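You operate a simulated robot arm through the tools that you are given. There is no shell and no other tool. Be economical: measure what you need, move in short steps, check, and stop when the job is done.

You are at the controls of a simulated two-armed robot. One attempt, no reset.

## Task
Settle canister seven, lock it on the green base and lid it.
Fine: jolt key till the heap lies flat; hold the canister while you turn the clamp.

It is judged by the outcome, as a careful person would: the job done as asked, and still so three seconds after it is handed in. It fails if anything else is knocked over, pushed out of place, dropped, spilled or broken. Lids that push on must go on centred and level and be pressed home; caps that screw on are set level and turned clockwise until they are tight.

## Robot
Two 7-joint arms with two-finger parallel grippers on one trunk, on a base that drives. Base frame: it is fixed to the floor where the robot stands at the start and does not move with it; the origin is under the middle of the robot, x ahead of it, y to its left, z up; the surface under the hand at the start is at about z = 780. Readings come in mm, degrees, newtons and seconds.
The left shoulder is at the start at [60, 143, 926], the right one opposite. With the tool pointing down near the work surface each hand reaches from about 320 to 740 mm from the robot's upright axis, wherever it stands, measured 20 degrees to its own side. Places, roughly: clamp of the green base [500, -400, 800]; jolt key [500, -100, 800]. Payload 1.57 kg a hand.
The TCP of each hand is the grasp point between the finger pads, 30 mm short of the fingertips. In the tool frame z runs along the fingers and y along their closing line. Largest opening 110 mm; finger width 24, thickness 12; the body of the gripper, 48 by 112 mm, starts 78 mm behind the TCP.
Orientation is that of the tool frame in the base frame, as a unit quaternion [x, y, z, w]. With the fingers straight down and closing along the base's y, the tool's x points along the base's -x, its y along +y and its z along -z.

## Interface
- The arms move only by the tool nudge_tool. It takes "left_motion", "right_motion" or both (then of equal length, played together; a hand with none holds still); each is a list of rows, each an object (a shift or turn left out is 0, a gripper value left out holds the last) with "linear": the shift along the tool's x, y, z in mm, a list of three; "turn": the turn, a rotation vector about the tool's x, y, z in degrees, a list of three. In form: [{"linear": [tx, ty, tz], "turn": [ax, ay, az]}, ...]. A call has 1 to 10 rows; each row is the pose to reach, as a shift and turn from the pose commanded when the call began, along the tool's axes at that moment. "left_claw" and "right_claw" are, for a hand that has rows, the opening, from 0 (shut) to 1 (fully open), set as the call begins (left out, the last holds). Rows are played at 5 a second. More than 50 mm and 8.6 degrees between two rows, or a gripper value outside its range, and nothing of the call is played. Where a pose cannot be reached the arm comes as near as it can. A force on the tool above 40 N (or 10 N above the force at the start of the call, whichever is more), or a blocked arm, ends the call early, and 0.2 s more pass. Each finger travels about 45 mm/s and halts on what it meets, pressing with about 29 N; the grip force reading is that of the motor and also rises with nothing between the fingers. The clock runs only during rows and for 0.2 s after the last one: add rows that repeat a pose to give the fingers time. The reply holds the time, the measured pose of the TCP, the force on the tool along the base axes, the opening and the grip force, in the units named above and with some noise, with the torque about the TCP (base axes, N m) and any sound that the robot's microphone picked up, and new pictures: "pictures" is both (left out), scene, wrist or none (wrist: the cameras of the hands that moved).
- Cameras (640 x 400 px; columns grow to the right, rows downward): "scene" is now at [32.2, -30.3, 1523.8]; the picture's right is [-0.43, -0.90, 0.00], its down [-0.76, 0.36, -0.54] and it looks along [0.49, -0.23, -0.84] (base axes); focal length 250 px, centre (320, 200). "left" rides on the left gripper at [70, -16, -141] in its tool frame; the picture's right is [0.23, 0.97, 0.00], its down [-0.85, 0.20, -0.48] and it looks along [-0.47, 0.11, 0.88] (tool axes); focal length 222 px, centre (320, 200). "right" rides on the right gripper at [70, 16, -141] in its tool frame; the picture's right is [-0.23, 0.97, 0.00], its down [-0.86, -0.20, -0.48] and it looks along [-0.47, -0.11, 0.88] (tool axes); focal length 222 px, centre (320, 200). There is no depth. A picture from a camera that has moved, and an enlarged one, comes with that camera's place and axes in the base frame and with its lens.
- move_column(by): slides the trunk up (or, below 0, down) by that many mm; the arms and the scene camera ride with it, the base frame stays. It gives what a move gives, with no picture.
- steer(legs): drives the robot by 1 to 6 legs, each [ahead, left, turn to the left] in mm, mm and degrees, along the robot's own axes; the way and the turn of a leg run together, so that a leg with both is an arc; at most 1500 mm and 180 degrees a leg. The arms and the cameras ride along, it lands a little off, and it stops where it bumps. It gives what a move gives, and a new picture of the scene camera.
- pan_tilt(pan, tilt): turns the head with the scene camera to pan (to the left, within 86 degrees either way) and tilt (down, from -29 to 69), counted from straight ahead of the robot. It gives what a move gives, and a new picture of the scene camera.
- enlarge(camera, box): a new picture of the part [left, top, right, bottom] of that camera's present view, enlarged. No time passes.
- sign_off(): hands the job in; it is judged then, once.

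Go step by step. Nothing tells you exact positions but the pictures and the camera data: compare them with the known pose of the tool, close in by small moves and look again before you grip or let go. The budget is 120 turns and 260 pictures, counting those below and the enlarged ones. Unless the task says otherwise, let go and move clear before handing in.

The tools are called after "Emit:" by a JSON object that holds its "api" and its "payload". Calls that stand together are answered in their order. nudge_tool: Moves the arms, as the interface text tells. Its arguments: {"type":"object","properties":{"left_motion":{"type":"array","items":{"type":"object","properties":{"linear":{"type":"array","items":{"type":"number"}},"turn":{"type":"array","items":{"type":"number"}}}}},"left_claw":{"type":"number"},"right_motion":{"type":"array","items":{"type":"object","properties":{"linear":{"type":"array","items":{"type":"number"}},"turn":{"type":"array","items":{"type":"number"}}}}},"right_claw":{"type":"number"},"pictures":{"type":"string","enum":["both","scene","wrist","none"]}},"required":[]} The other tools are called the same way: move_column (by) slides the trunk up or down; steer (legs) drives the base; pan_tilt (pan, tilt) turns the head that bears the scene camera; enlarge (camera, box) takes an enlarged picture of a part of a camera's view; sign_off () hands the job in.

At the start:

```text
time: 0.0
left_tcp_pos: [459.2, -45.3, 999.4]
left_tool_rot: [0.0, 1.0, 0.0, 0.0]
left_ft_force: [-0.4, 0.6, 0.0]
left_wrist_torque: [0.03, -0.02, -0.01]
left_grip_width: 110.0
left_grasp_force: 0.1
right_tcp_pos: [402.0, -464.2, 1000.8]
right_tool_rot: [0.001, 1.0, 0.0, 0.0]
right_ft_force: [0.5, 0.2, -0.6]
right_wrist_torque: [0.0, 0.0, 0.0]
right_grip_width: 110.2
right_grasp_force: 0.1
trunk travel left (down, up): [-525.0, 65.0]
robot x, y, heading: [0.1, 1.6, -0.1]
head pan, tilt: [-25.4, 57.1]
```

scene: 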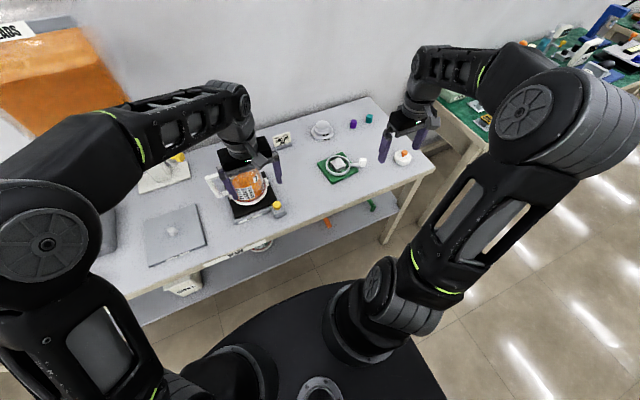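
right: 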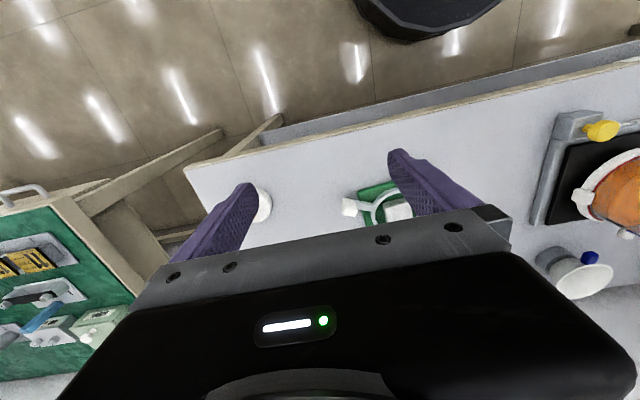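
left: 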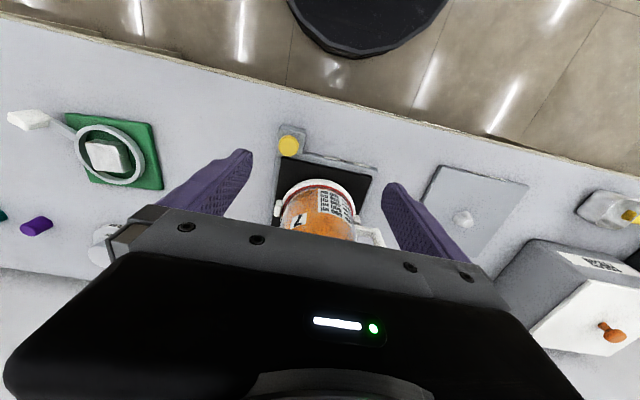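

I see a canister with a heap of orange stuff on a black plate with a yellow key, and a green base with a clamp to its right. I'll enlarge the views to identify the parts.

Emit:
{"api": "enlarge", "payload": {"camera": "scene", "box": [190, 100, 310, 240]}}

Emit:
{"api": "enlarge", "payload": {"camera": "scene", "box": [260, 100, 440, 210]}}

Emit:
{"api": "enlarge", "payload": {"camera": "left", "box": [240, 110, 440, 260]}}

Emit:
{"api": "enlarge", "payload": {"camera": "left", "box": [0, 90, 200, 280]}}

```text
2.86 times, centred on (250, 170) of scene
camera zoom: at [32.2, -30.3, 1523.8], right [-0.43, -0.9, 0.0], down [-0.76, 0.36, -0.54], along [0.49, -0.23, -0.84], focal length 713 px, centre (520, 286)
```

zoom: 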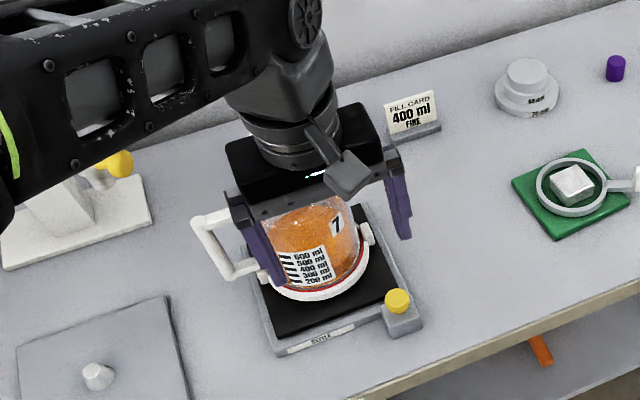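

```text
3.56 times, centred on (350, 155) of scene
camera zoom: at [32.2, -30.3, 1523.8], right [-0.43, -0.9, 0.0], down [-0.76, 0.36, -0.54], along [0.49, -0.23, -0.84], focal length 888 px, centre (213, 360)
```

zoom: 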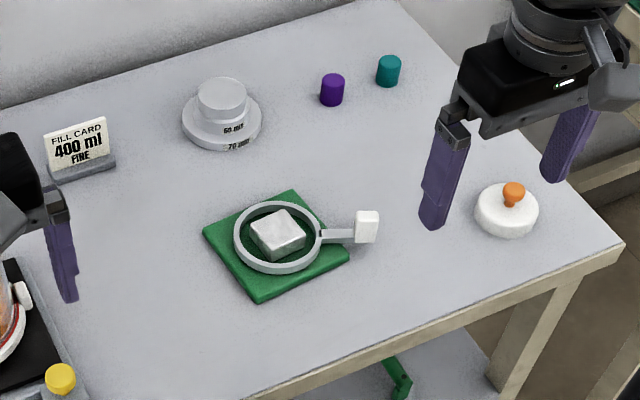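

```text
2.67 times, centred on (340, 185) of left
camera zoom: at [390.1, -62.5, 1142.3], right [-0.23, 0.97, 0.0], down [0.85, 0.2, 0.48], along [0.47, 0.11, -0.88], focal length 592 px, centre (267, 240)
```

zoom: 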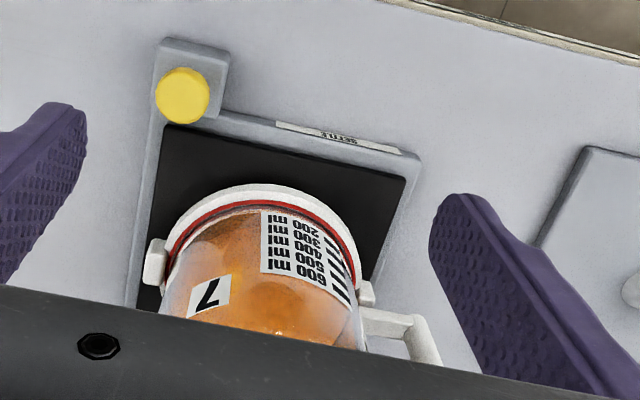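

```text
2.11 times, centred on (100, 185) of left
camera zoom: at [390.1, -62.5, 1142.3], right [-0.23, 0.97, 0.0], down [0.85, 0.2, 0.48], along [0.47, 0.11, -0.88], focal length 468 px, centre (783, 232)
```

zoom: 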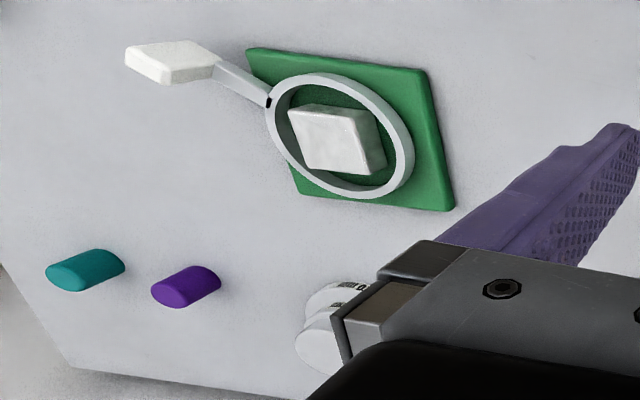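

I'll move the left hand up and away to the left so the canister can be seen, and look around with the head.

Emit:
{"api": "nudge_tool", "payload": {"left_motion": [{"linear": [0, 40, -20]}, {"linear": [0, 80, -40]}, {"linear": [0, 120, -50]}, {"linear": [0, 160, -50]}, {"linear": [0, 200, -50]}, {"linear": [0, 240, -50]}], "pictures": "both"}}

Emit:
{"api": "pan_tilt", "payload": {"pan": 10, "tilt": 40}}

```text
time: 1.4
left_tcp_pos: [460.6, 193.8, 1050.5]
left_tool_rot: [0.001, 1.0, 0.0, 0.0]
left_ft_force: [-0.9, -0.1, -0.3]
left_wrist_torque: [0.03, 0.04, -0.03]
left_grip_width: 110.1
left_grasp_force: 0.1
right_tcp_pos: [400.5, -463.5, 1001.6]
right_tool_rot: [0.0, 1.0, 0.0, 0.0]
right_ft_force: [0.2, 0.3, 0.8]
right_wrist_torque: [-0.02, -0.02, 0.03]
right_grip_width: 109.9
right_grasp_force: 0.1
trunk travel left (down, up): [-525.0, 65.0]
robot x, y, heading: [-1.1, -2.6, -0.1]
head pan, tilt: [-25.4, 57.1]
camera scene: at [31.9, -29.5, 1523.8], right [-0.43, -0.9, 0.0], down [-0.76, 0.36, -0.54], along [0.49, -0.23, -0.84], focal length 250 px, centre (320, 200)
camera left: at [391.5, 176.9, 1193.3], right [-0.23, 0.97, 0.0], down [0.85, 0.2, 0.48], along [0.47, 0.11, -0.88], focal length 222 px, centre (320, 200)
```

scene: 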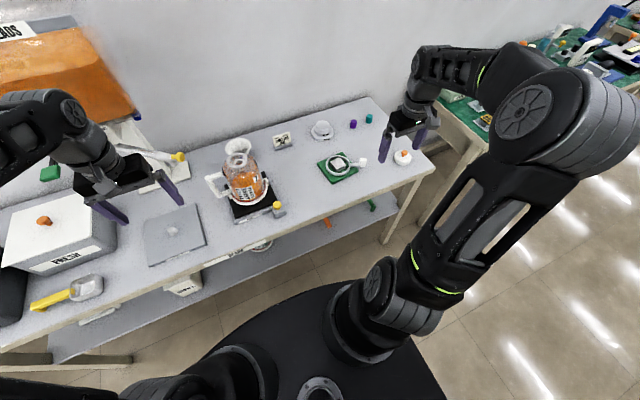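
left: 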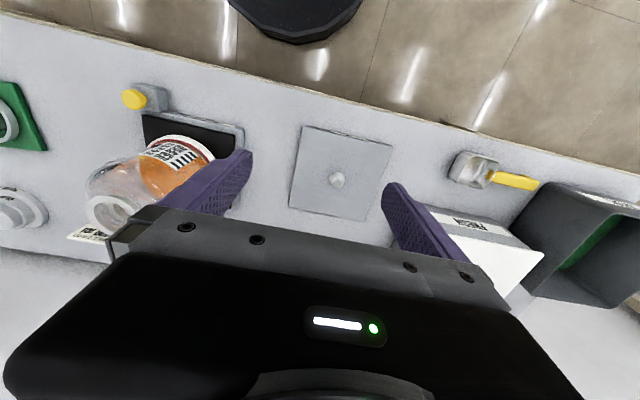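

```text
time: 2.4
left_tcp_pos: [460.6, 191.8, 1051.4]
left_tool_rot: [0.0, 1.0, 0.0, 0.0]
left_ft_force: [-0.6, -1.2, -0.2]
left_wrist_torque: [0.0, -0.01, 0.02]
left_grip_width: 110.3
left_grasp_force: 0.1
right_tcp_pos: [401.6, -464.5, 1000.0]
right_tool_rot: [0.0, 1.0, 0.0, 0.0]
right_ft_force: [0.8, -0.8, -1.6]
right_wrist_torque: [-0.01, 0.02, 0.0]
right_grip_width: 110.0
right_grasp_force: 0.0
trunk travel left (down, up): [-525.0, 65.0]
robot x, y, heading: [-3.4, -1.0, -0.1]
head pan, tilt: [10.0, 40.0]
camera scene: at [52.9, 14.3, 1547.1], right [0.17, -0.98, 0.0], down [-0.63, -0.11, -0.77], along [0.75, 0.13, -0.64], focal length 250 px, centre (320, 200)
```

scene: 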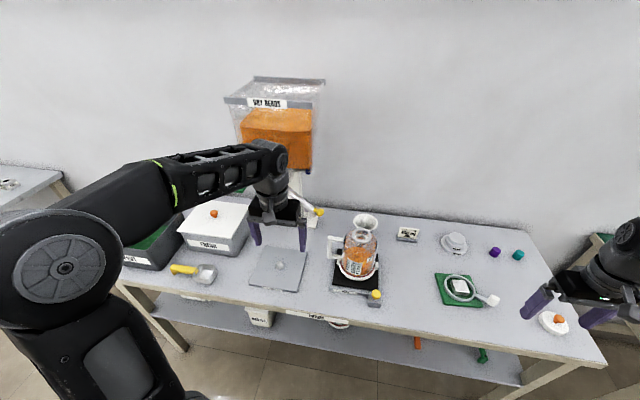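

Emit:
{"api": "enlarge", "payload": {"camera": "scene", "box": [310, 200, 410, 310]}}

Emit:
{"api": "enlarge", "payload": {"camera": "scene", "box": [110, 190, 330, 330]}}

Emit:
{"api": "enlarge", "payload": {"camera": "left", "box": [60, 80, 260, 260]}}

```text
3.64 times, centred on (360, 255) of scene
camera zoom: at [52.9, 14.3, 1547.1], right [0.17, -0.98, 0.0], down [-0.63, -0.11, -0.77], along [0.75, 0.13, -0.64], focal length 908 px, centre (174, 0)
```

zoom: 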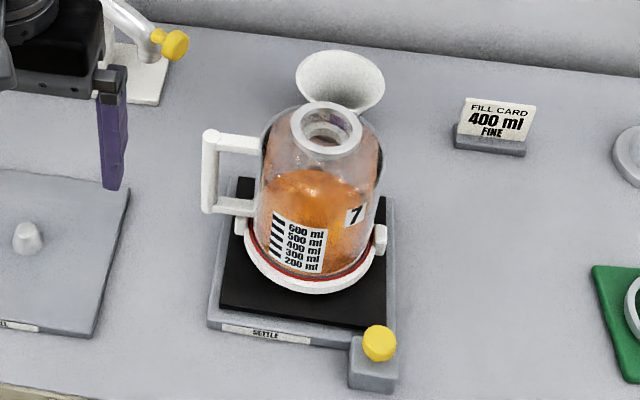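

```text
2.86 times, centred on (220, 260) of scene
camera zoom: at [52.9, 14.3, 1547.1], right [0.17, -0.98, 0.0], down [-0.63, -0.11, -0.77], along [0.75, 0.13, -0.64], focal length 713 px, centre (606, 29)
```

zoom: 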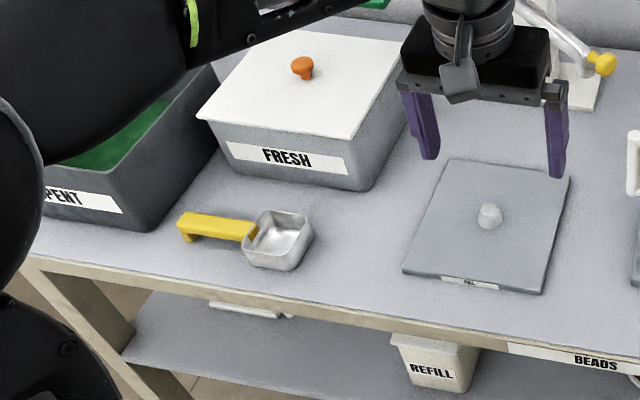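

```text
2.22 times, centred on (160, 170) of left
camera zoom: at [391.9, 175.6, 1193.3], right [-0.23, 0.97, 0.0], down [0.85, 0.2, 0.48], along [0.47, 0.11, -0.88], focal length 494 px, centre (676, 267)
```

zoom: 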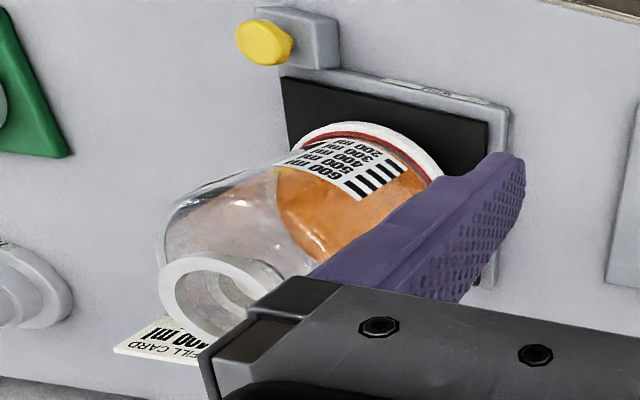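

The canister (white rim, handle to its left) stands on the SETTLE plate, with its heap slanted. The base is better worked from further right, so I'll draw the right hand in and drive 250 mm to the right.

Emit:
{"api": "nudge_tool", "payload": {"right_motion": [{"linear": [20, 40, -10]}, {"linear": [40, 80, -20]}, {"linear": [40, 120, -20]}], "pictures": "none"}}

Emit:
{"api": "steer", "payload": {"legs": [[0, -250, 0]]}}

Emit:
{"api": "pan_tilt", "payload": {"pan": 0, "tilt": 50}}

```text
time: 3.2
left_tcp_pos: [462.0, 193.4, 1051.2]
left_tool_rot: [0.0, 1.0, 0.0, 0.0]
left_ft_force: [-0.8, -0.1, -0.9]
left_wrist_torque: [-0.03, -0.01, 0.0]
left_grip_width: 110.0
left_grasp_force: 0.0
right_tcp_pos: [365.8, -341.6, 1020.7]
right_tool_rot: [0.001, 1.0, 0.0, 0.0]
right_ft_force: [-0.2, -0.8, 0.3]
right_wrist_torque: [0.01, -0.03, -0.01]
right_grip_width: 109.8
right_grasp_force: 0.0
trunk travel left (down, up): [-525.0, 65.0]
robot x, y, heading: [-2.8, 1.0, 0.1]
head pan, tilt: [10.0, 40.0]
```

```text
time: 5.0
left_tcp_pos: [460.8, -60.7, 1051.6]
left_tool_rot: [-0.004, 1.0, 0.0, 0.0]
left_ft_force: [-0.5, 0.2, -0.1]
left_wrist_torque: [0.08, -0.01, 0.01]
left_grip_width: 109.8
left_grasp_force: 0.1
right_tcp_pos: [368.1, -595.5, 1019.5]
right_tool_rot: [-0.002, 1.0, 0.001, 0.0]
right_ft_force: [-0.6, 0.7, 0.6]
right_wrist_torque: [0.03, -0.01, -0.03]
right_grip_width: 110.1
right_grasp_force: 0.1
trunk travel left (down, up): [-525.0, 65.0]
robot x, y, heading: [2.1, -257.3, 0.3]
head pan, tilt: [10.0, 40.0]
camera scene: at [53.5, -241.0, 1547.1], right [0.18, -0.98, 0.0], down [-0.63, -0.11, -0.77], along [0.75, 0.14, -0.64], focal length 250 px, centre (320, 200)
```

scene: 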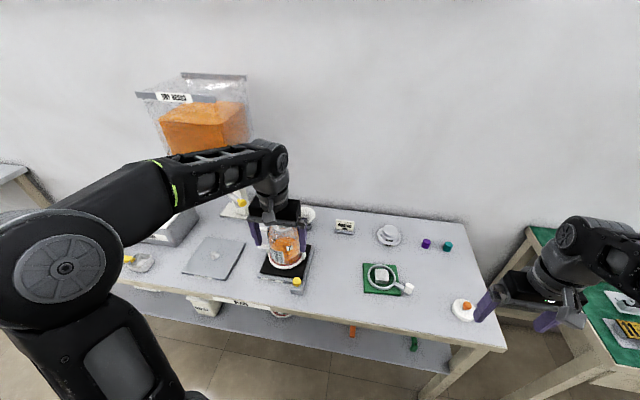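

```text
time: 5.8
left_tcp_pos: [459.2, -60.0, 1051.4]
left_tool_rot: [-0.002, 1.0, 0.001, 0.0]
left_ft_force: [-0.2, -0.6, 0.9]
left_wrist_torque: [0.01, 0.03, 0.02]
left_grip_width: 109.7
left_grasp_force: 0.0
right_tcp_pos: [367.1, -594.9, 1021.9]
right_tool_rot: [-0.003, 1.0, 0.001, 0.0]
right_ft_force: [-0.6, -0.1, 0.6]
right_wrist_torque: [-0.05, -0.01, -0.03]
right_grip_width: 110.0
right_grasp_force: 0.0
trunk travel left (down, up): [-525.0, 65.0]
robot x, y, heading: [0.2, -252.4, 0.3]
head pan, tilt: [0.0, 50.0]
camera scene: at [46.9, -254.4, 1533.0], right [0.01, -1.0, 0.0], down [-0.77, -0.01, -0.64], along [0.64, 0.0, -0.77], focal length 250 px, centre (320, 200)
```

scene: 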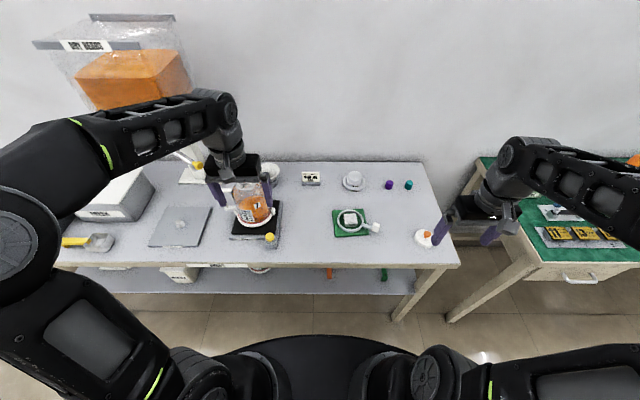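

Emit:
{"api": "enlarge", "payload": {"camera": "scene", "box": [200, 160, 300, 250]}}

Emit:
{"api": "enlarge", "payload": {"camera": "scene", "box": [300, 160, 450, 260]}}

Emit:
{"api": "enlarge", "payload": {"camera": "left", "box": [170, 90, 470, 260]}}

```text
4.44 times, centred on (250, 205) of scene
camera zoom: at [46.9, -254.4, 1533.0], right [0.01, -1.0, 0.0], down [-0.77, -0.01, -0.64], along [0.64, 0.0, -0.77], focal length 1110 px, centre (631, 178)
```

zoom: 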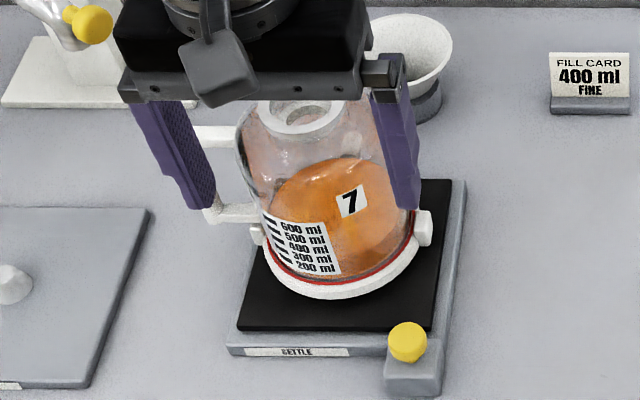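

```text
4.00 times, centred on (375, 210) of scene
camera zoom: at [46.9, -254.4, 1533.0], right [0.01, -1.0, 0.0], down [-0.77, -0.01, -0.64], along [0.64, 0.0, -0.77], focal length 999 px, centre (100, 160)
```

zoom: 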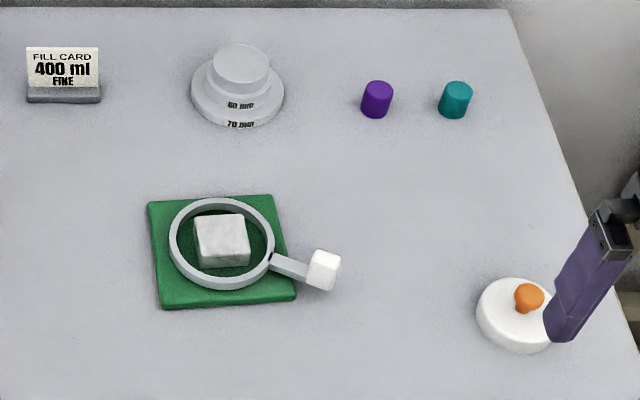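

```text
2.13 times, centred on (320, 175) of left
camera zoom: at [391.5, -76.1, 1193.3], right [-0.23, 0.97, 0.0], down [0.85, 0.2, 0.48], along [0.47, 0.11, -0.88], focal length 474 px, centre (320, 253)
```

zoom: 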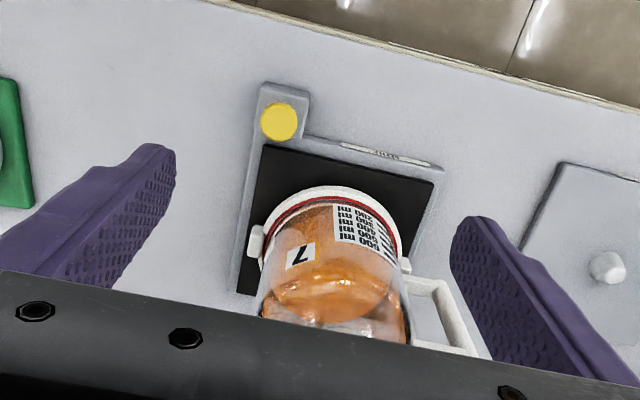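

The button (jolt key) is at about (485, −88, 810), the canister axis at about (572, −24). I'll close the left fingers, lean the hand back 15°, and come down above the button.

Emit:
{"api": "nudge_tool", "payload": {"left_motion": [{"linear": [0, -14, 0], "turn": [0, -7.5, 0]}, {"linear": [-8, -28, 10], "turn": [0, -15, 0]}, {"linear": [-15, -28, 20], "turn": [0, -15, 0]}, {"linear": [-15, -28, 30], "turn": [0, -15, 0]}, {"linear": [-15, -28, 40], "turn": [0, -15, 0]}, {"linear": [-15, -28, 60], "turn": [0, -15, 0]}, {"linear": [-15, -28, 90], "turn": [0, -15, 0]}, {"linear": [-15, -28, 120], "turn": [0, -15, 0]}, {"linear": [-15, -28, 150], "turn": [0, -15, 0]}, {"linear": [-15, -28, 165], "turn": [0, -15, 0]}], "left_claw": 0}}

Emit:
{"api": "enlarge", "payload": {"camera": "scene", "box": [200, 160, 300, 250]}}

```text
time: 8.0
left_tcp_pos: [474.7, -87.6, 888.2]
left_tool_rot: [-0.002, 0.991, -0.001, 0.131]
left_ft_force: [-0.8, -0.1, -0.2]
left_wrist_torque: [0.01, 0.0, -0.01]
left_grip_width: 0.2
left_grasp_force: 21.4
right_tcp_pos: [369.6, -595.9, 1020.3]
right_tool_rot: [-0.003, 1.0, 0.001, 0.0]
right_ft_force: [-0.4, 0.0, 0.6]
right_wrist_torque: [0.02, -0.02, -0.02]
right_grip_width: 110.1
right_grasp_force: 0.1
trunk travel left (down, up): [-525.0, 65.0]
robot x, y, heading: [0.6, -254.1, 0.5]
head pan, tilt: [0.0, 50.0]
camera scene: at [47.0, -254.5, 1532.9], right [0.01, -1.0, 0.0], down [-0.77, 0.0, -0.64], along [0.64, 0.0, -0.77], focal length 250 px, centre (320, 200)
camera left: at [371.8, -103.7, 1006.5], right [-0.23, 0.97, -0.06], down [0.7, 0.2, 0.68], along [0.68, 0.11, -0.73], focal length 222 px, centre (320, 200)
```

scene: 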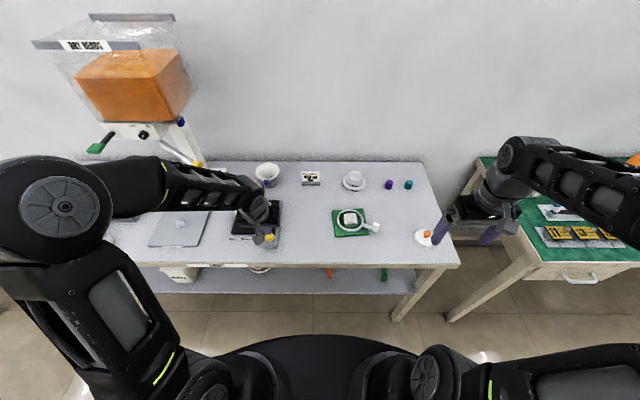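
left: 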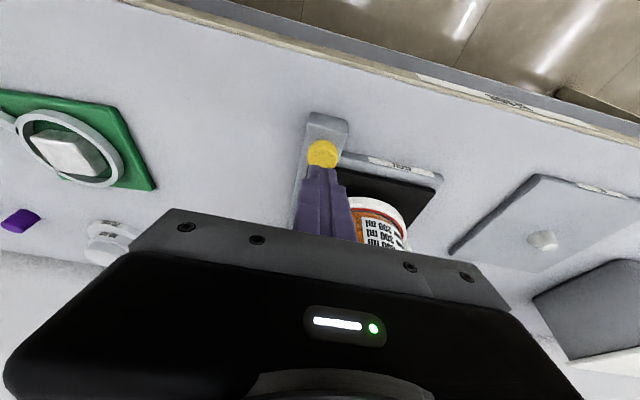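

```text
4.44 times, centred on (250, 205) of scene
camera zoom: at [47.0, -254.5, 1532.9], right [0.01, -1.0, 0.0], down [-0.77, 0.0, -0.64], along [0.64, 0.0, -0.77], focal length 1110 px, centre (631, 178)
```

zoom: 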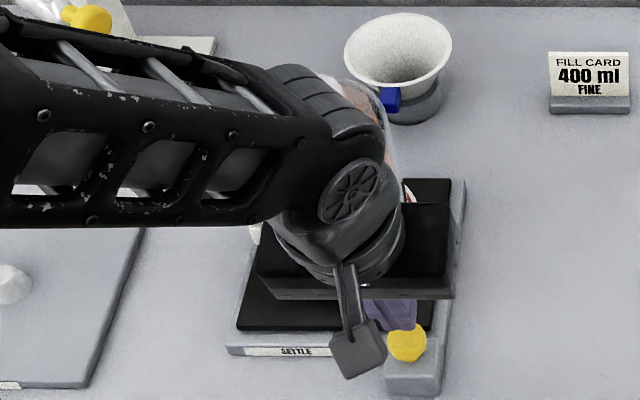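

The closed tips are right above the button. I'll press down in small steps and listen.

Emit:
{"api": "nudge_tool", "payload": {"left_motion": [{"linear": [1.5, 0, 20]}, {"linear": [3.9, 0, 30]}, {"linear": [5.2, 0, 35]}, {"linear": [6.5, 0, 40]}, {"linear": [7.8, 0, 45]}, {"linear": [9.0, 0, 49]}], "pictures": "wrist"}}

```text
time: 8.8
left_tcp_pos: [480.3, -86.9, 859.7]
left_tool_rot: [-0.003, 0.991, 0.0, 0.136]
left_ft_force: [-14.3, 2.7, 32.4]
left_wrist_torque: [0.07, 0.57, -0.02]
left_grip_width: 0.0
left_grasp_force: 21.9
right_tcp_pos: [365.5, -594.5, 1021.6]
right_tool_rot: [-0.005, 1.0, 0.0, 0.0]
right_ft_force: [-0.7, -0.1, 0.7]
right_wrist_torque: [0.03, -0.01, 0.03]
right_grip_width: 110.0
right_grasp_force: 0.0
trunk travel left (down, up): [-525.0, 65.0]
robot x, y, heading: [-0.9, -253.0, 0.8]
head pan, tilt: [0.0, 50.0]
heard: click
stopped in row 4 (left hand): the force on the tool passed its limit at 48 N (the readings are from after the stop); the commanded pose is now the measured one
camera left: at [375.0, -103.7, 976.5], right [-0.23, 0.97, -0.06], down [0.69, 0.2, 0.69], along [0.69, 0.11, -0.72], focal length 222 px, centre (320, 200)
```

left: 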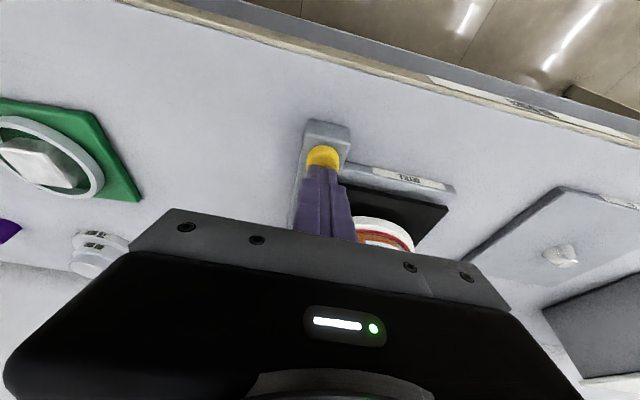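

A click was heard: one jolt. I'll lift and press again a few times, then look at the heap.

Emit:
{"api": "nudge_tool", "payload": {"left_motion": [{"linear": [-4, 0, -14.5]}, {"linear": [0, 0, 0]}, {"linear": [-4, 0, -14.5]}, {"linear": [-4, 0, -14.5]}], "pictures": "none"}}

Emit:
{"api": "nudge_tool", "payload": {"left_motion": [{"linear": [-4, 0, -14.5]}, {"linear": [-20, 0, -60]}, {"linear": [-30, 0, -105]}, {"linear": [-35, 10, -150]}, {"linear": [-30, 60, -150]}, {"linear": [-30, 110, -150]}, {"linear": [-30, 160, -150]}], "pictures": "none"}}

Emit:
{"api": "enlarge", "payload": {"camera": "scene", "box": [200, 160, 300, 250]}}

```text
time: 9.8
left_tcp_pos: [482.9, -85.1, 868.5]
left_tool_rot: [-0.003, 0.991, 0.0, 0.134]
left_ft_force: [-1.0, 0.6, 2.1]
left_wrist_torque: [0.03, 0.01, 0.0]
left_grip_width: 0.1
left_grasp_force: 21.6
right_tcp_pos: [368.6, -594.1, 1020.1]
right_tool_rot: [-0.003, 1.0, 0.0, 0.0]
right_ft_force: [-0.8, -0.1, 0.2]
right_wrist_torque: [-0.01, 0.05, -0.01]
right_grip_width: 110.1
right_grasp_force: 0.0
trunk travel left (down, up): [-525.0, 65.0]
robot x, y, heading: [-3.9, -251.0, 0.3]
head pan, tilt: [0.0, 50.0]
heard: click
```

```text
refused: row 5 steps farther than a row can; nothing moved
```

```text
4.44 times, centred on (250, 205) of scene
camera zoom: at [46.8, -254.4, 1532.9], right [0.01, -1.0, 0.0], down [-0.77, -0.01, -0.64], along [0.64, 0.0, -0.77], focal length 1110 px, centre (631, 178)
```

zoom: 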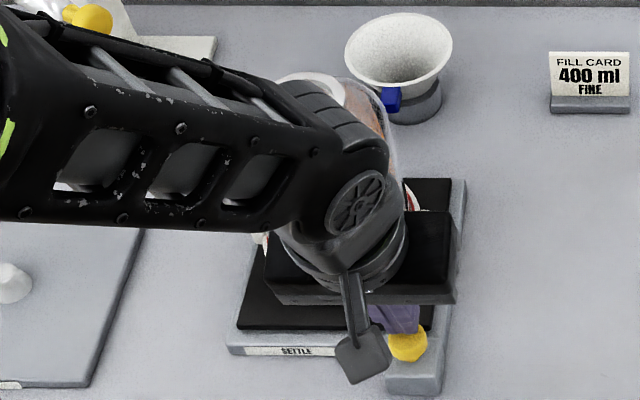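

Two jolts so far. I'll lift clear to the left to inspect the heap.

Emit:
{"api": "nudge_tool", "payload": {"left_motion": [{"linear": [-12, 0, -45]}, {"linear": [-24, 0, -90]}, {"linear": [-36, 0, -135]}, {"linear": [-36, 45, -140]}, {"linear": [-36, 90, -140]}, {"linear": [-36, 135, -140]}, {"linear": [-36, 180, -140]}, {"linear": [-36, 220, -140]}], "pictures": "none"}}

Emit:
{"api": "enlarge", "payload": {"camera": "scene", "box": [200, 160, 300, 250]}}

```text
time: 11.6
left_tcp_pos: [480.4, 132.9, 1013.7]
left_tool_rot: [-0.002, 0.991, -0.001, 0.135]
left_ft_force: [0.0, -0.1, -0.4]
left_wrist_torque: [-0.02, -0.03, 0.0]
left_grip_width: 0.2
left_grasp_force: 21.7
right_tcp_pos: [368.9, -593.9, 1020.8]
right_tool_rot: [-0.003, 1.0, 0.0, 0.0]
right_ft_force: [0.4, -0.1, 0.1]
right_wrist_torque: [-0.01, -0.03, -0.01]
right_grip_width: 110.0
right_grasp_force: 0.0
trunk travel left (down, up): [-525.0, 65.0]
robot x, y, heading: [5.4, -255.1, 0.2]
head pan, tilt: [0.0, 50.0]
```

```text
4.44 times, centred on (250, 205) of scene
camera zoom: at [46.9, -253.7, 1532.9], right [0.01, -1.0, 0.0], down [-0.77, -0.01, -0.64], along [0.64, 0.0, -0.77], focal length 1110 px, centre (631, 178)
```

zoom: 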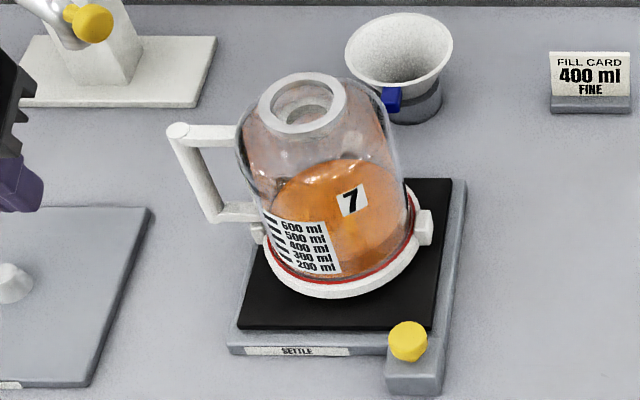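

The heap is hard to judge from above, so I'll tilt the left hand to see the canister side-on with its wrist camera.

Emit:
{"api": "nudge_tool", "payload": {"left_motion": [{"linear": [10, 0, -8], "turn": [0, -7, 0]}, {"linear": [20, -10, -15], "turn": [0, -14, 0]}, {"linear": [30, -20, -20], "turn": [0, -21, 0]}, {"linear": [40, -30, -20], "turn": [0, -28, 0]}], "pictures": "wrist"}}

Emit:
{"api": "enlarge", "payload": {"camera": "left", "box": [100, 60, 320, 220]}}

```text
time: 12.6
left_tcp_pos: [432.8, 102.5, 1024.6]
left_tool_rot: [-0.003, 0.928, 0.001, 0.372]
left_ft_force: [0.1, -0.2, 0.2]
left_wrist_torque: [0.01, -0.01, 0.01]
left_grip_width: 0.0
left_grasp_force: 21.7
right_tcp_pos: [367.7, -594.8, 1021.0]
right_tool_rot: [-0.004, 1.0, 0.0, 0.0]
right_ft_force: [0.5, 0.9, 0.5]
right_wrist_torque: [-0.01, -0.02, 0.02]
right_grip_width: 109.9
right_grasp_force: 0.1
trunk travel left (down, up): [-525.0, 65.0]
robot x, y, heading: [-1.3, -253.2, 0.2]
head pan, tilt: [0.0, 50.0]
camera left: at [286.9, 84.5, 1079.1], right [-0.17, 0.97, -0.16], down [0.29, 0.2, 0.94], along [0.94, 0.12, -0.31], focal length 222 px, centre (320, 200)
```

left: 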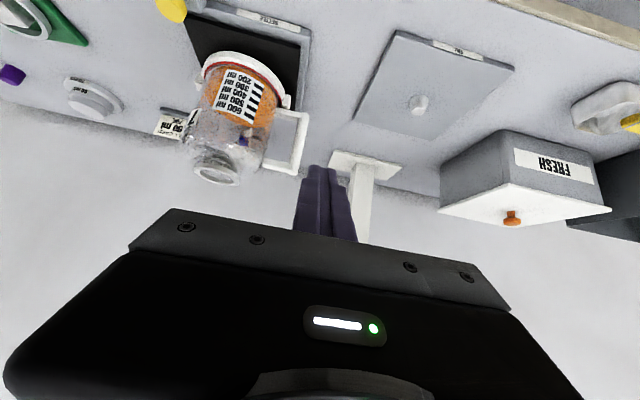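

```text
2.50 times, centred on (210, 140) of left
camera zoom: at [286.9, 84.5, 1079.1], right [-0.17, 0.97, -0.16], down [0.29, 0.2, 0.94], along [0.94, 0.12, -0.31], focal length 555 px, centre (595, 350)
```

zoom: 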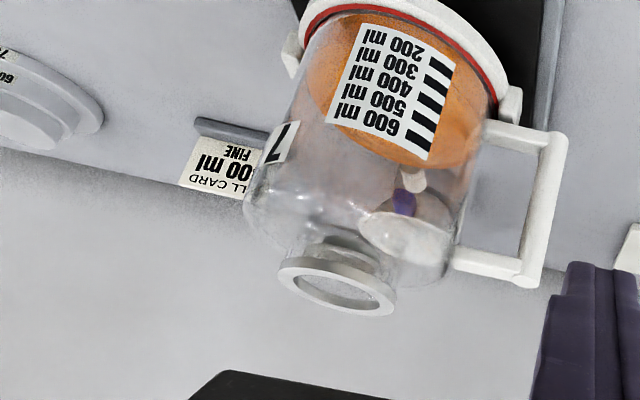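

The heap is still domed and slanted. I'll return to the button and jolt several more times.

Emit:
{"api": "nudge_tool", "payload": {"left_motion": [{"linear": [-6, -40, 8], "turn": [0, 7, 0]}, {"linear": [-12, -80, 18], "turn": [0, 14, 0]}, {"linear": [-19, -120, 28], "turn": [0, 21, 0]}, {"linear": [-25.6, -160, 38.3], "turn": [0, 28, 0]}, {"linear": [-25.6, -189, 38.3], "turn": [0, 28, 0]}], "pictures": "none"}}

```text
time: 13.8
left_tcp_pos: [482.7, -85.8, 1010.9]
left_tool_rot: [-0.003, 0.991, 0.0, 0.134]
left_ft_force: [-0.5, 0.4, -0.7]
left_wrist_torque: [0.01, -0.02, 0.0]
left_grip_width: 0.0
left_grasp_force: 21.2
right_tcp_pos: [368.2, -594.7, 1020.9]
right_tool_rot: [-0.004, 1.0, 0.0, 0.0]
right_ft_force: [0.6, -0.6, -0.5]
right_wrist_torque: [0.01, -0.01, -0.01]
right_grip_width: 109.9
right_grasp_force: 0.1
trunk travel left (down, up): [-525.0, 65.0]
robot x, y, heading: [4.6, -255.4, 0.6]
head pan, tilt: [0.0, 50.0]
```

Emit:
{"api": "nudge_tool", "payload": {"left_motion": [{"linear": [13.8, 0, 42.8]}, {"linear": [25.8, 0, 86.2]}, {"linear": [38.5, 0, 132.5]}, {"linear": [42, 0, 145.2]}, {"linear": [38.5, 0, 132.5]}, {"linear": [42, 0, 145.2]}, {"linear": [38.5, 0, 132.5]}, {"linear": [42, 0, 145.2]}, {"linear": [38.5, 0, 132.5]}], "pictures": "none"}}

```text
time: 15.8
left_tcp_pos: [477.0, -86.3, 874.3]
left_tool_rot: [-0.003, 0.991, 0.0, 0.134]
left_ft_force: [0.3, -0.1, 0.1]
left_wrist_torque: [-0.01, 0.0, -0.01]
left_grip_width: 0.2
left_grasp_force: 21.0
right_tcp_pos: [368.6, -595.2, 1019.8]
right_tool_rot: [-0.003, 1.0, 0.0, 0.001]
right_ft_force: [0.1, 0.6, -0.6]
right_wrist_torque: [-0.02, 0.02, 0.02]
right_grip_width: 110.2
right_grasp_force: 0.0
trunk travel left (down, up): [-525.0, 65.0]
robot x, y, heading: [-1.6, -256.9, 0.4]
head pan, tilt: [0.0, 50.0]
heard: click, click, click
```

Five jolts. I'll go back to the viewing pose and check.

Emit:
{"api": "nudge_tool", "payload": {"left_motion": [{"linear": [-12, 0, -43]}, {"linear": [-24, 0, -87]}, {"linear": [-36, 0, -130]}, {"linear": [-36, 45, -135]}, {"linear": [-25, 85, -145], "turn": [0, -7, 0]}, {"linear": [-15, 125, -150], "turn": [0, -14, 0]}, {"linear": [-5, 165, -155], "turn": [0, -21, 0]}, {"linear": [5, 188, -160], "turn": [0, -28, 0]}, {"linear": [5, 188, -160], "turn": [0, -28, 0]}], "pictures": "none"}}

Emit:
{"api": "enlarge", "payload": {"camera": "left", "box": [100, 60, 320, 220]}}

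```text
time: 17.8
left_tcp_pos: [431.1, 103.8, 1029.3]
left_tool_rot: [-0.003, 0.929, 0.0, 0.371]
left_ft_force: [0.1, -0.6, 0.2]
left_wrist_torque: [0.02, -0.01, -0.02]
left_grip_width: 0.1
left_grasp_force: 21.8
right_tcp_pos: [369.0, -594.4, 1020.4]
right_tool_rot: [-0.003, 1.0, 0.0, 0.0]
right_ft_force: [0.0, 0.2, -0.6]
right_wrist_torque: [0.01, 0.01, 0.01]
right_grip_width: 110.0
right_grasp_force: 0.1
trunk travel left (down, up): [-525.0, 65.0]
robot x, y, heading: [3.1, -255.8, 0.2]
head pan, tilt: [0.0, 50.0]
```

```text
2.50 times, centred on (210, 140) of left
camera zoom: at [284.2, 86.3, 1084.0], right [-0.17, 0.97, -0.16], down [0.29, 0.2, 0.94], along [0.94, 0.11, -0.32], focal length 555 px, centre (595, 350)
```

zoom: 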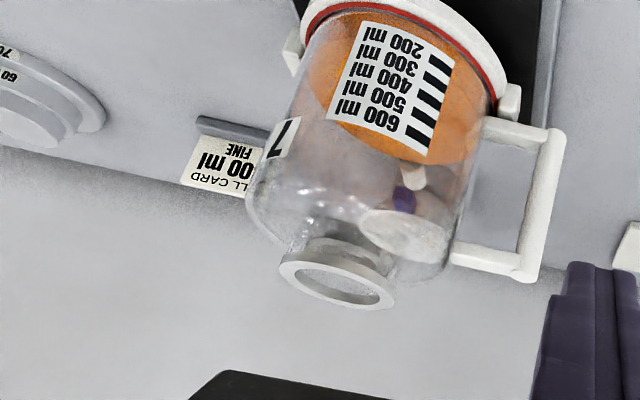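

Emit:
{"api": "enlarge", "payload": {"camera": "left", "box": [180, 50, 300, 180]}}

Emit:
{"api": "enlarge", "payload": {"camera": "scene", "box": [220, 165, 290, 240]}}

```text
3.08 times, centred on (240, 115) of left
camera zoom: at [284.2, 86.3, 1084.0], right [-0.17, 0.97, -0.16], down [0.29, 0.2, 0.94], along [0.94, 0.11, -0.32], focal length 684 px, centre (566, 462)
```

zoom: 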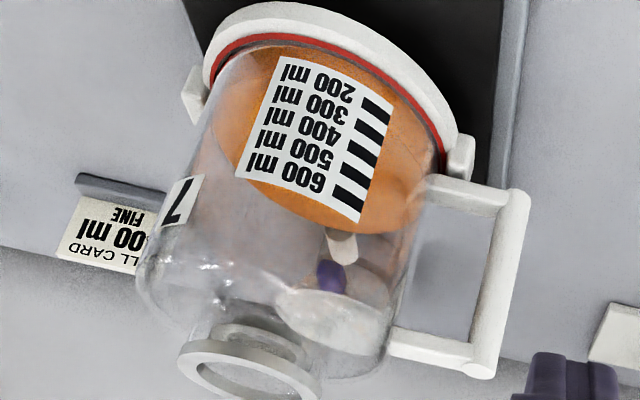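

```text
5.33 times, centred on (255, 202) of scene
camera zoom: at [47.0, -254.6, 1532.9], right [0.01, -1.0, 0.0], down [-0.77, 0.0, -0.64], along [0.64, 0.0, -0.77], focal length 1332 px, centre (667, 187)
```

zoom: 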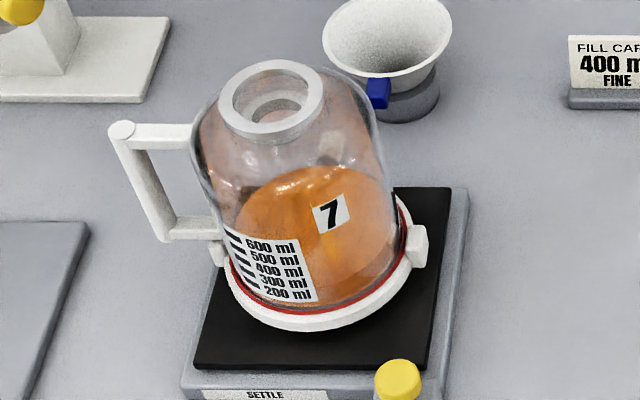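

It's flatter but the back-right side still looks a bit high. Three more jolts, then compare.

Emit:
{"api": "nudge_tool", "payload": {"left_motion": [{"linear": [-6, -40, 8], "turn": [0, 7, 0]}, {"linear": [-12, -80, 18], "turn": [0, 14, 0]}, {"linear": [-19, -120, 28], "turn": [0, 21, 0]}, {"linear": [-25.6, -160, 38.3], "turn": [0, 28, 0]}, {"linear": [-23, -190, 41], "turn": [0, 28, 0]}], "pictures": "none"}}

Emit:
{"api": "nudge_tool", "payload": {"left_motion": [{"linear": [13.8, 0, 42.8]}, {"linear": [25.8, 0, 86.2]}, {"linear": [38.5, 0, 132.5]}, {"linear": [42, 0, 145.2]}, {"linear": [38.5, 0, 132.5]}, {"linear": [42, 0, 145.2]}, {"linear": [38.5, 0, 132.5]}, {"linear": [42, 0, 145.2]}, {"linear": [38.5, 0, 132.5]}], "pictures": "none"}}

Emit:
{"api": "nudge_tool", "payload": {"left_motion": [{"linear": [-12, 0, -43]}, {"linear": [-24, 0, -87]}, {"linear": [-36, 0, -130]}, {"linear": [-36, 45, -135]}, {"linear": [-25, 85, -145], "turn": [0, -7, 0]}, {"linear": [-15, 125, -150], "turn": [0, -14, 0]}, {"linear": [-5, 165, -155], "turn": [0, -21, 0]}, {"linear": [5, 188, -160], "turn": [0, -28, 0]}, {"linear": [5, 188, -160], "turn": [0, -28, 0]}], "pictures": "none"}}

Emit:
{"api": "enlarge", "payload": {"camera": "left", "box": [180, 50, 300, 180]}}

Emit:
{"api": "enlarge", "payload": {"camera": "scene", "box": [220, 165, 290, 240]}}

```text
time: 19.0
left_tcp_pos: [477.6, -84.7, 1014.0]
left_tool_rot: [-0.004, 0.991, 0.001, 0.134]
left_ft_force: [-0.4, 0.0, -0.2]
left_wrist_torque: [-0.03, -0.02, 0.0]
left_grip_width: 0.0
left_grasp_force: 20.6
right_tcp_pos: [368.1, -595.5, 1019.9]
right_tool_rot: [-0.004, 1.0, 0.0, 0.0]
right_ft_force: [-1.4, -0.6, -0.2]
right_wrist_torque: [0.0, 0.01, 0.0]
right_grip_width: 110.0
right_grasp_force: 0.1
trunk travel left (down, up): [-525.0, 65.0]
robot x, y, heading: [-2.8, -251.0, 0.3]
head pan, tilt: [0.0, 50.0]
```

```text
time: 21.0
left_tcp_pos: [474.4, -89.1, 876.9]
left_tool_rot: [-0.004, 0.991, -0.001, 0.134]
left_ft_force: [0.5, -0.3, -0.9]
left_wrist_torque: [-0.02, 0.02, -0.03]
left_grip_width: 0.1
left_grasp_force: 21.5
right_tcp_pos: [368.0, -595.1, 1019.7]
right_tool_rot: [-0.003, 1.0, 0.0, 0.0]
right_ft_force: [-0.1, 1.0, 0.4]
right_wrist_torque: [0.02, -0.01, -0.01]
right_grip_width: 109.9
right_grasp_force: 0.1
trunk travel left (down, up): [-525.0, 65.0]
robot x, y, heading: [0.5, -255.6, 0.5]
head pan, tilt: [0.0, 50.0]
```

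```text
time: 23.0
left_tcp_pos: [424.9, 98.1, 1026.8]
left_tool_rot: [-0.002, 0.929, 0.0, 0.37]
left_ft_force: [-0.6, -0.4, 0.5]
left_wrist_torque: [-0.01, -0.04, -0.02]
left_grip_width: 0.1
left_grasp_force: 20.8
right_tcp_pos: [368.7, -594.3, 1020.7]
right_tool_rot: [-0.004, 1.0, 0.0, 0.001]
right_ft_force: [0.1, -0.7, 0.2]
right_wrist_torque: [0.0, -0.01, -0.01]
right_grip_width: 110.1
right_grasp_force: 0.1
trunk travel left (down, up): [-525.0, 65.0]
robot x, y, heading: [-3.6, -253.1, 0.7]
head pan, tilt: [0.0, 50.0]
```

```text
3.08 times, centred on (240, 115) of left
camera zoom: at [277.8, 80.9, 1082.2], right [-0.17, 0.97, -0.16], down [0.29, 0.2, 0.94], along [0.94, 0.11, -0.32], focal length 684 px, centre (566, 462)
```

zoom: 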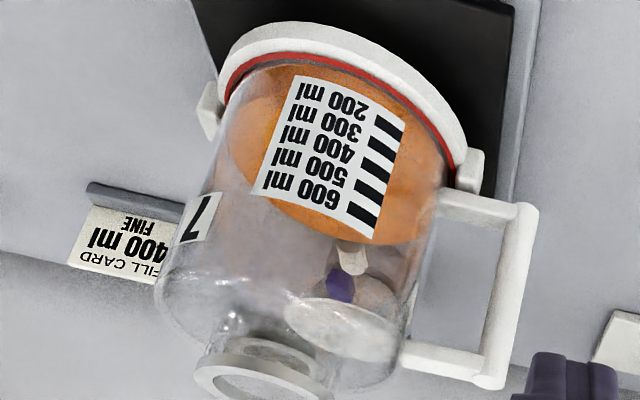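

```text
5.33 times, centred on (255, 202) of scene
camera zoom: at [47.1, -254.6, 1532.9], right [0.01, -1.0, 0.0], down [-0.77, 0.0, -0.64], along [0.64, 0.0, -0.77], focal length 1332 px, centre (667, 187)
```

zoom: 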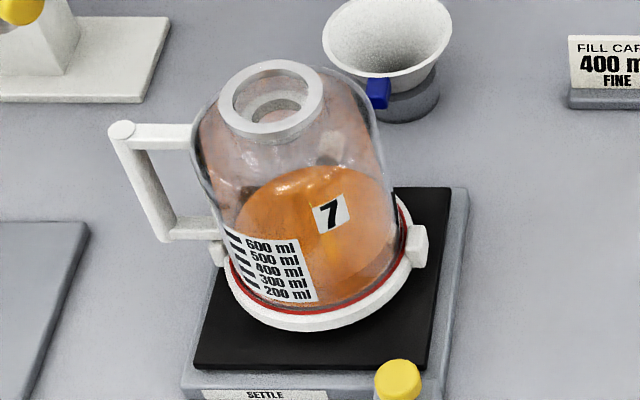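

No clicks that time – I pressed about 3 mm short. Repeating a little lower.

Emit:
{"api": "nudge_tool", "payload": {"left_motion": [{"linear": [-6, -40, 8], "turn": [0, 7, 0]}, {"linear": [-12, -80, 18], "turn": [0, 14, 0]}, {"linear": [-19, -120, 28], "turn": [0, 21, 0]}, {"linear": [-27, -160, 43], "turn": [0, 28, 0]}, {"linear": [-27, -186, 46], "turn": [0, 28, 0]}], "pictures": "none"}}

Emit:
{"api": "nudge_tool", "payload": {"left_motion": [{"linear": [12, 0, 42.8]}, {"linear": [24, 0, 86.2]}, {"linear": [36.5, 0, 132.5]}], "pictures": "none"}}

```text
time: 24.2
left_tcp_pos: [477.8, -85.5, 1016.2]
left_tool_rot: [-0.005, 0.991, 0.001, 0.135]
left_ft_force: [-0.5, -0.1, -0.2]
left_wrist_torque: [0.01, 0.01, 0.04]
left_grip_width: 0.0
left_grasp_force: 21.4
right_tcp_pos: [368.9, -594.5, 1020.4]
right_tool_rot: [-0.003, 1.0, 0.001, -0.001]
right_ft_force: [0.1, -0.3, 0.1]
right_wrist_torque: [0.02, -0.02, 0.04]
right_grip_width: 110.3
right_grasp_force: 0.0
trunk travel left (down, up): [-525.0, 65.0]
robot x, y, heading: [-2.4, -255.1, 0.5]
head pan, tilt: [0.0, 50.0]
```

```text
time: 25.0
left_tcp_pos: [478.1, -83.9, 876.9]
left_tool_rot: [-0.003, 0.991, 0.0, 0.135]
left_ft_force: [-0.1, -0.4, -0.1]
left_wrist_torque: [0.0, 0.01, 0.02]
left_grip_width: 0.2
left_grasp_force: 22.1
right_tcp_pos: [368.7, -595.1, 1019.6]
right_tool_rot: [-0.004, 1.0, 0.001, 0.0]
right_ft_force: [0.2, -0.1, -0.5]
right_wrist_torque: [-0.01, 0.03, -0.01]
right_grip_width: 109.7
right_grasp_force: 0.0
trunk travel left (down, up): [-525.0, 65.0]
robot x, y, heading: [4.4, -254.9, 0.7]
head pan, tilt: [0.0, 50.0]
```

Emit:
{"api": "nudge_tool", "payload": {"left_motion": [{"linear": [2.7, -1, 17.6]}, {"linear": [0, -1, 3]}, {"linear": [2.7, -1, 17.6]}, {"linear": [0, -1, 3]}, {"linear": [2.7, -1, 17.6]}, {"linear": [0, -1, 3]}, {"linear": [0, -1, 0]}], "pictures": "none"}}

```text
time: 26.6
left_tcp_pos: [477.3, -86.6, 876.9]
left_tool_rot: [-0.003, 0.991, -0.001, 0.134]
left_ft_force: [0.8, -0.3, -0.2]
left_wrist_torque: [0.0, 0.02, -0.01]
left_grip_width: 0.0
left_grasp_force: 21.5
right_tcp_pos: [368.4, -595.1, 1020.3]
right_tool_rot: [-0.003, 1.0, -0.001, 0.0]
right_ft_force: [-1.1, -0.1, 0.3]
right_wrist_torque: [0.01, -0.01, 0.02]
right_grip_width: 110.1
right_grasp_force: 0.0
trunk travel left (down, up): [-525.0, 65.0]
robot x, y, heading: [5.1, -251.9, 0.3]
head pan, tilt: [0.0, 50.0]
heard: click, click, click
```

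Three more clicks, eight in all. Checking again.

Emit:
{"api": "nudge_tool", "payload": {"left_motion": [{"linear": [-12, 0, -43]}, {"linear": [-24, 0, -87]}, {"linear": [-36, 0, -130]}, {"linear": [-36, 45, -135]}, {"linear": [-25, 85, -145], "turn": [0, -7, 0]}, {"linear": [-15, 125, -150], "turn": [0, -14, 0]}, {"linear": [-5, 165, -155], "turn": [0, -21, 0]}, {"linear": [5, 188, -160], "turn": [0, -28, 0]}, {"linear": [5, 188, -160], "turn": [0, -28, 0]}], "pictures": "none"}}

Emit:
{"api": "enlarge", "payload": {"camera": "left", "box": [180, 50, 300, 180]}}

Emit:
{"api": "enlarge", "payload": {"camera": "scene", "box": [220, 165, 290, 240]}}

```text
time: 28.6
left_tcp_pos: [429.7, 99.0, 1029.0]
left_tool_rot: [-0.003, 0.929, 0.0, 0.37]
left_ft_force: [0.0, -0.3, 0.1]
left_wrist_torque: [0.0, 0.04, 0.02]
left_grip_width: 0.0
left_grasp_force: 20.9
right_tcp_pos: [368.3, -594.9, 1020.4]
right_tool_rot: [-0.004, 1.0, 0.0, 0.001]
right_ft_force: [0.6, -0.1, 0.7]
right_wrist_torque: [-0.02, 0.02, 0.04]
right_grip_width: 110.1
right_grasp_force: 0.1
trunk travel left (down, up): [-525.0, 65.0]
robot x, y, heading: [0.9, -254.5, 0.4]
head pan, tilt: [0.0, 50.0]
```

```text
3.08 times, centred on (240, 115) of left
camera zoom: at [282.4, 81.8, 1084.9], right [-0.17, 0.97, -0.16], down [0.29, 0.2, 0.94], along [0.94, 0.11, -0.32], focal length 684 px, centre (566, 462)
```

zoom: 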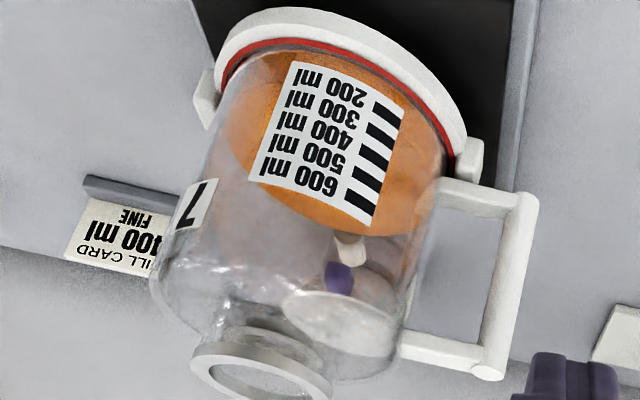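

```text
5.33 times, centred on (255, 202) of scene
camera zoom: at [47.1, -254.5, 1532.9], right [0.01, -1.0, 0.0], down [-0.77, 0.0, -0.64], along [0.64, 0.0, -0.77], focal length 1332 px, centre (667, 187)
```

zoom: 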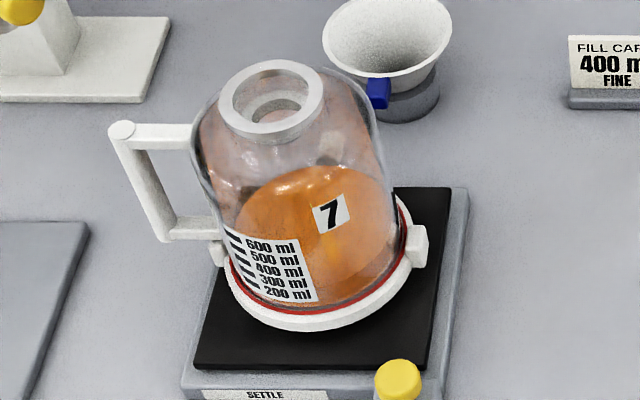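

The surface looks unchanged between five and eight jolts. I'll take one lower side view to confirm it is level.

Emit:
{"api": "nudge_tool", "payload": {"left_motion": [{"linear": [30, 5, 18], "turn": [0, -5, 0]}, {"linear": [60, 10, 37], "turn": [0, -10, 0]}, {"linear": [90, 10, 55], "turn": [0, -15, 0]}, {"linear": [111, 10, 73], "turn": [0, -19, 0]}], "pictures": "none"}}

Emit:
{"api": "enlarge", "payload": {"camera": "left", "box": [140, 80, 340, 240]}}

```text
time: 29.6
left_tcp_pos: [420.0, 142.9, 891.0]
left_tool_rot: [-0.002, 0.855, 0.001, 0.519]
left_ft_force: [0.0, 0.4, -0.1]
left_wrist_torque: [-0.01, -0.04, 0.0]
left_grip_width: 0.0
left_grasp_force: 20.6
left hand out of reach, approached as far as the arm can: row 2, 3, 4
right_tcp_pos: [367.9, -594.1, 1021.2]
right_tool_rot: [-0.003, 1.0, 0.0, 0.0]
right_ft_force: [-0.6, -0.1, 0.1]
right_wrist_torque: [0.02, 0.02, 0.07]
right_grip_width: 110.1
right_grasp_force: 0.0
trunk travel left (down, up): [-525.0, 65.0]
robot x, y, heading: [-1.4, -255.1, 0.5]
head pan, tilt: [0.0, 50.0]
```

```text
2.50 times, centred on (240, 160) of left
camera zoom: at [263.5, 124.5, 894.9], right [-0.11, 0.97, -0.2], down [-0.03, 0.2, 0.98], along [0.99, 0.11, 0.01], focal length 555 px, centre (520, 300)
```

zoom: 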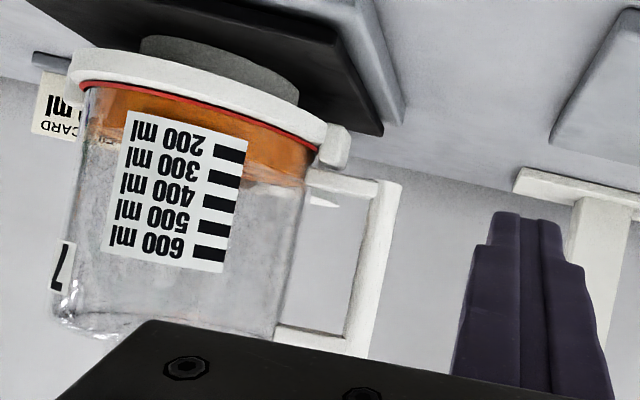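

The surface is now flat and parallel to the scale (around the 300 mark). Now I'll bring the right hand over the green base to look at the clamp.

Emit:
{"api": "nudge_tool", "payload": {"right_motion": [{"linear": [-25, 40, 5]}, {"linear": [-50, 80, 10]}, {"linear": [-80, 120, 20]}, {"linear": [-105, 160, 20]}, {"linear": [-130, 200, 20]}], "left_motion": [{"linear": [-20, 0, -30], "turn": [0, 8, 0]}, {"linear": [-40, 0, -60], "turn": [0, 16, 0]}, {"linear": [-60, 0, -90], "turn": [0, 24, 0]}, {"linear": [-80, 0, -110], "turn": [0, 32, 0]}, {"linear": [-100, 0, -120], "turn": [0, 40, 0]}], "left_claw": 1}}

Emit:
{"api": "enlarge", "payload": {"camera": "right", "box": [220, 80, 420, 220]}}

```text
refused: row 3 steps farther than a row can; nothing moved
```

```text
2.86 times, centred on (320, 150) of right
camera zoom: at [297.8, -577.5, 1162.7], right [0.22, 0.98, 0.0], down [0.86, -0.19, 0.48], along [0.47, -0.11, -0.88], focal length 635 px, centre (320, 343)
```

zoom: 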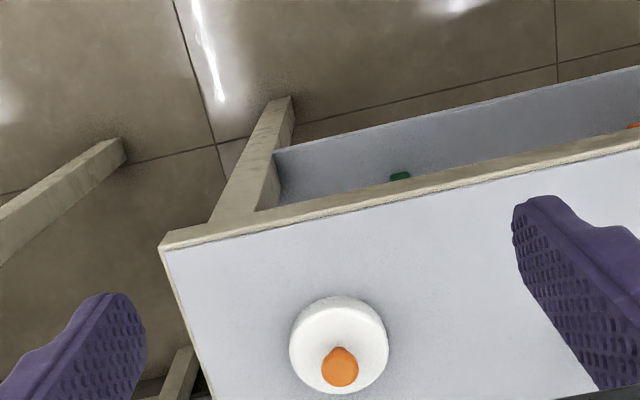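

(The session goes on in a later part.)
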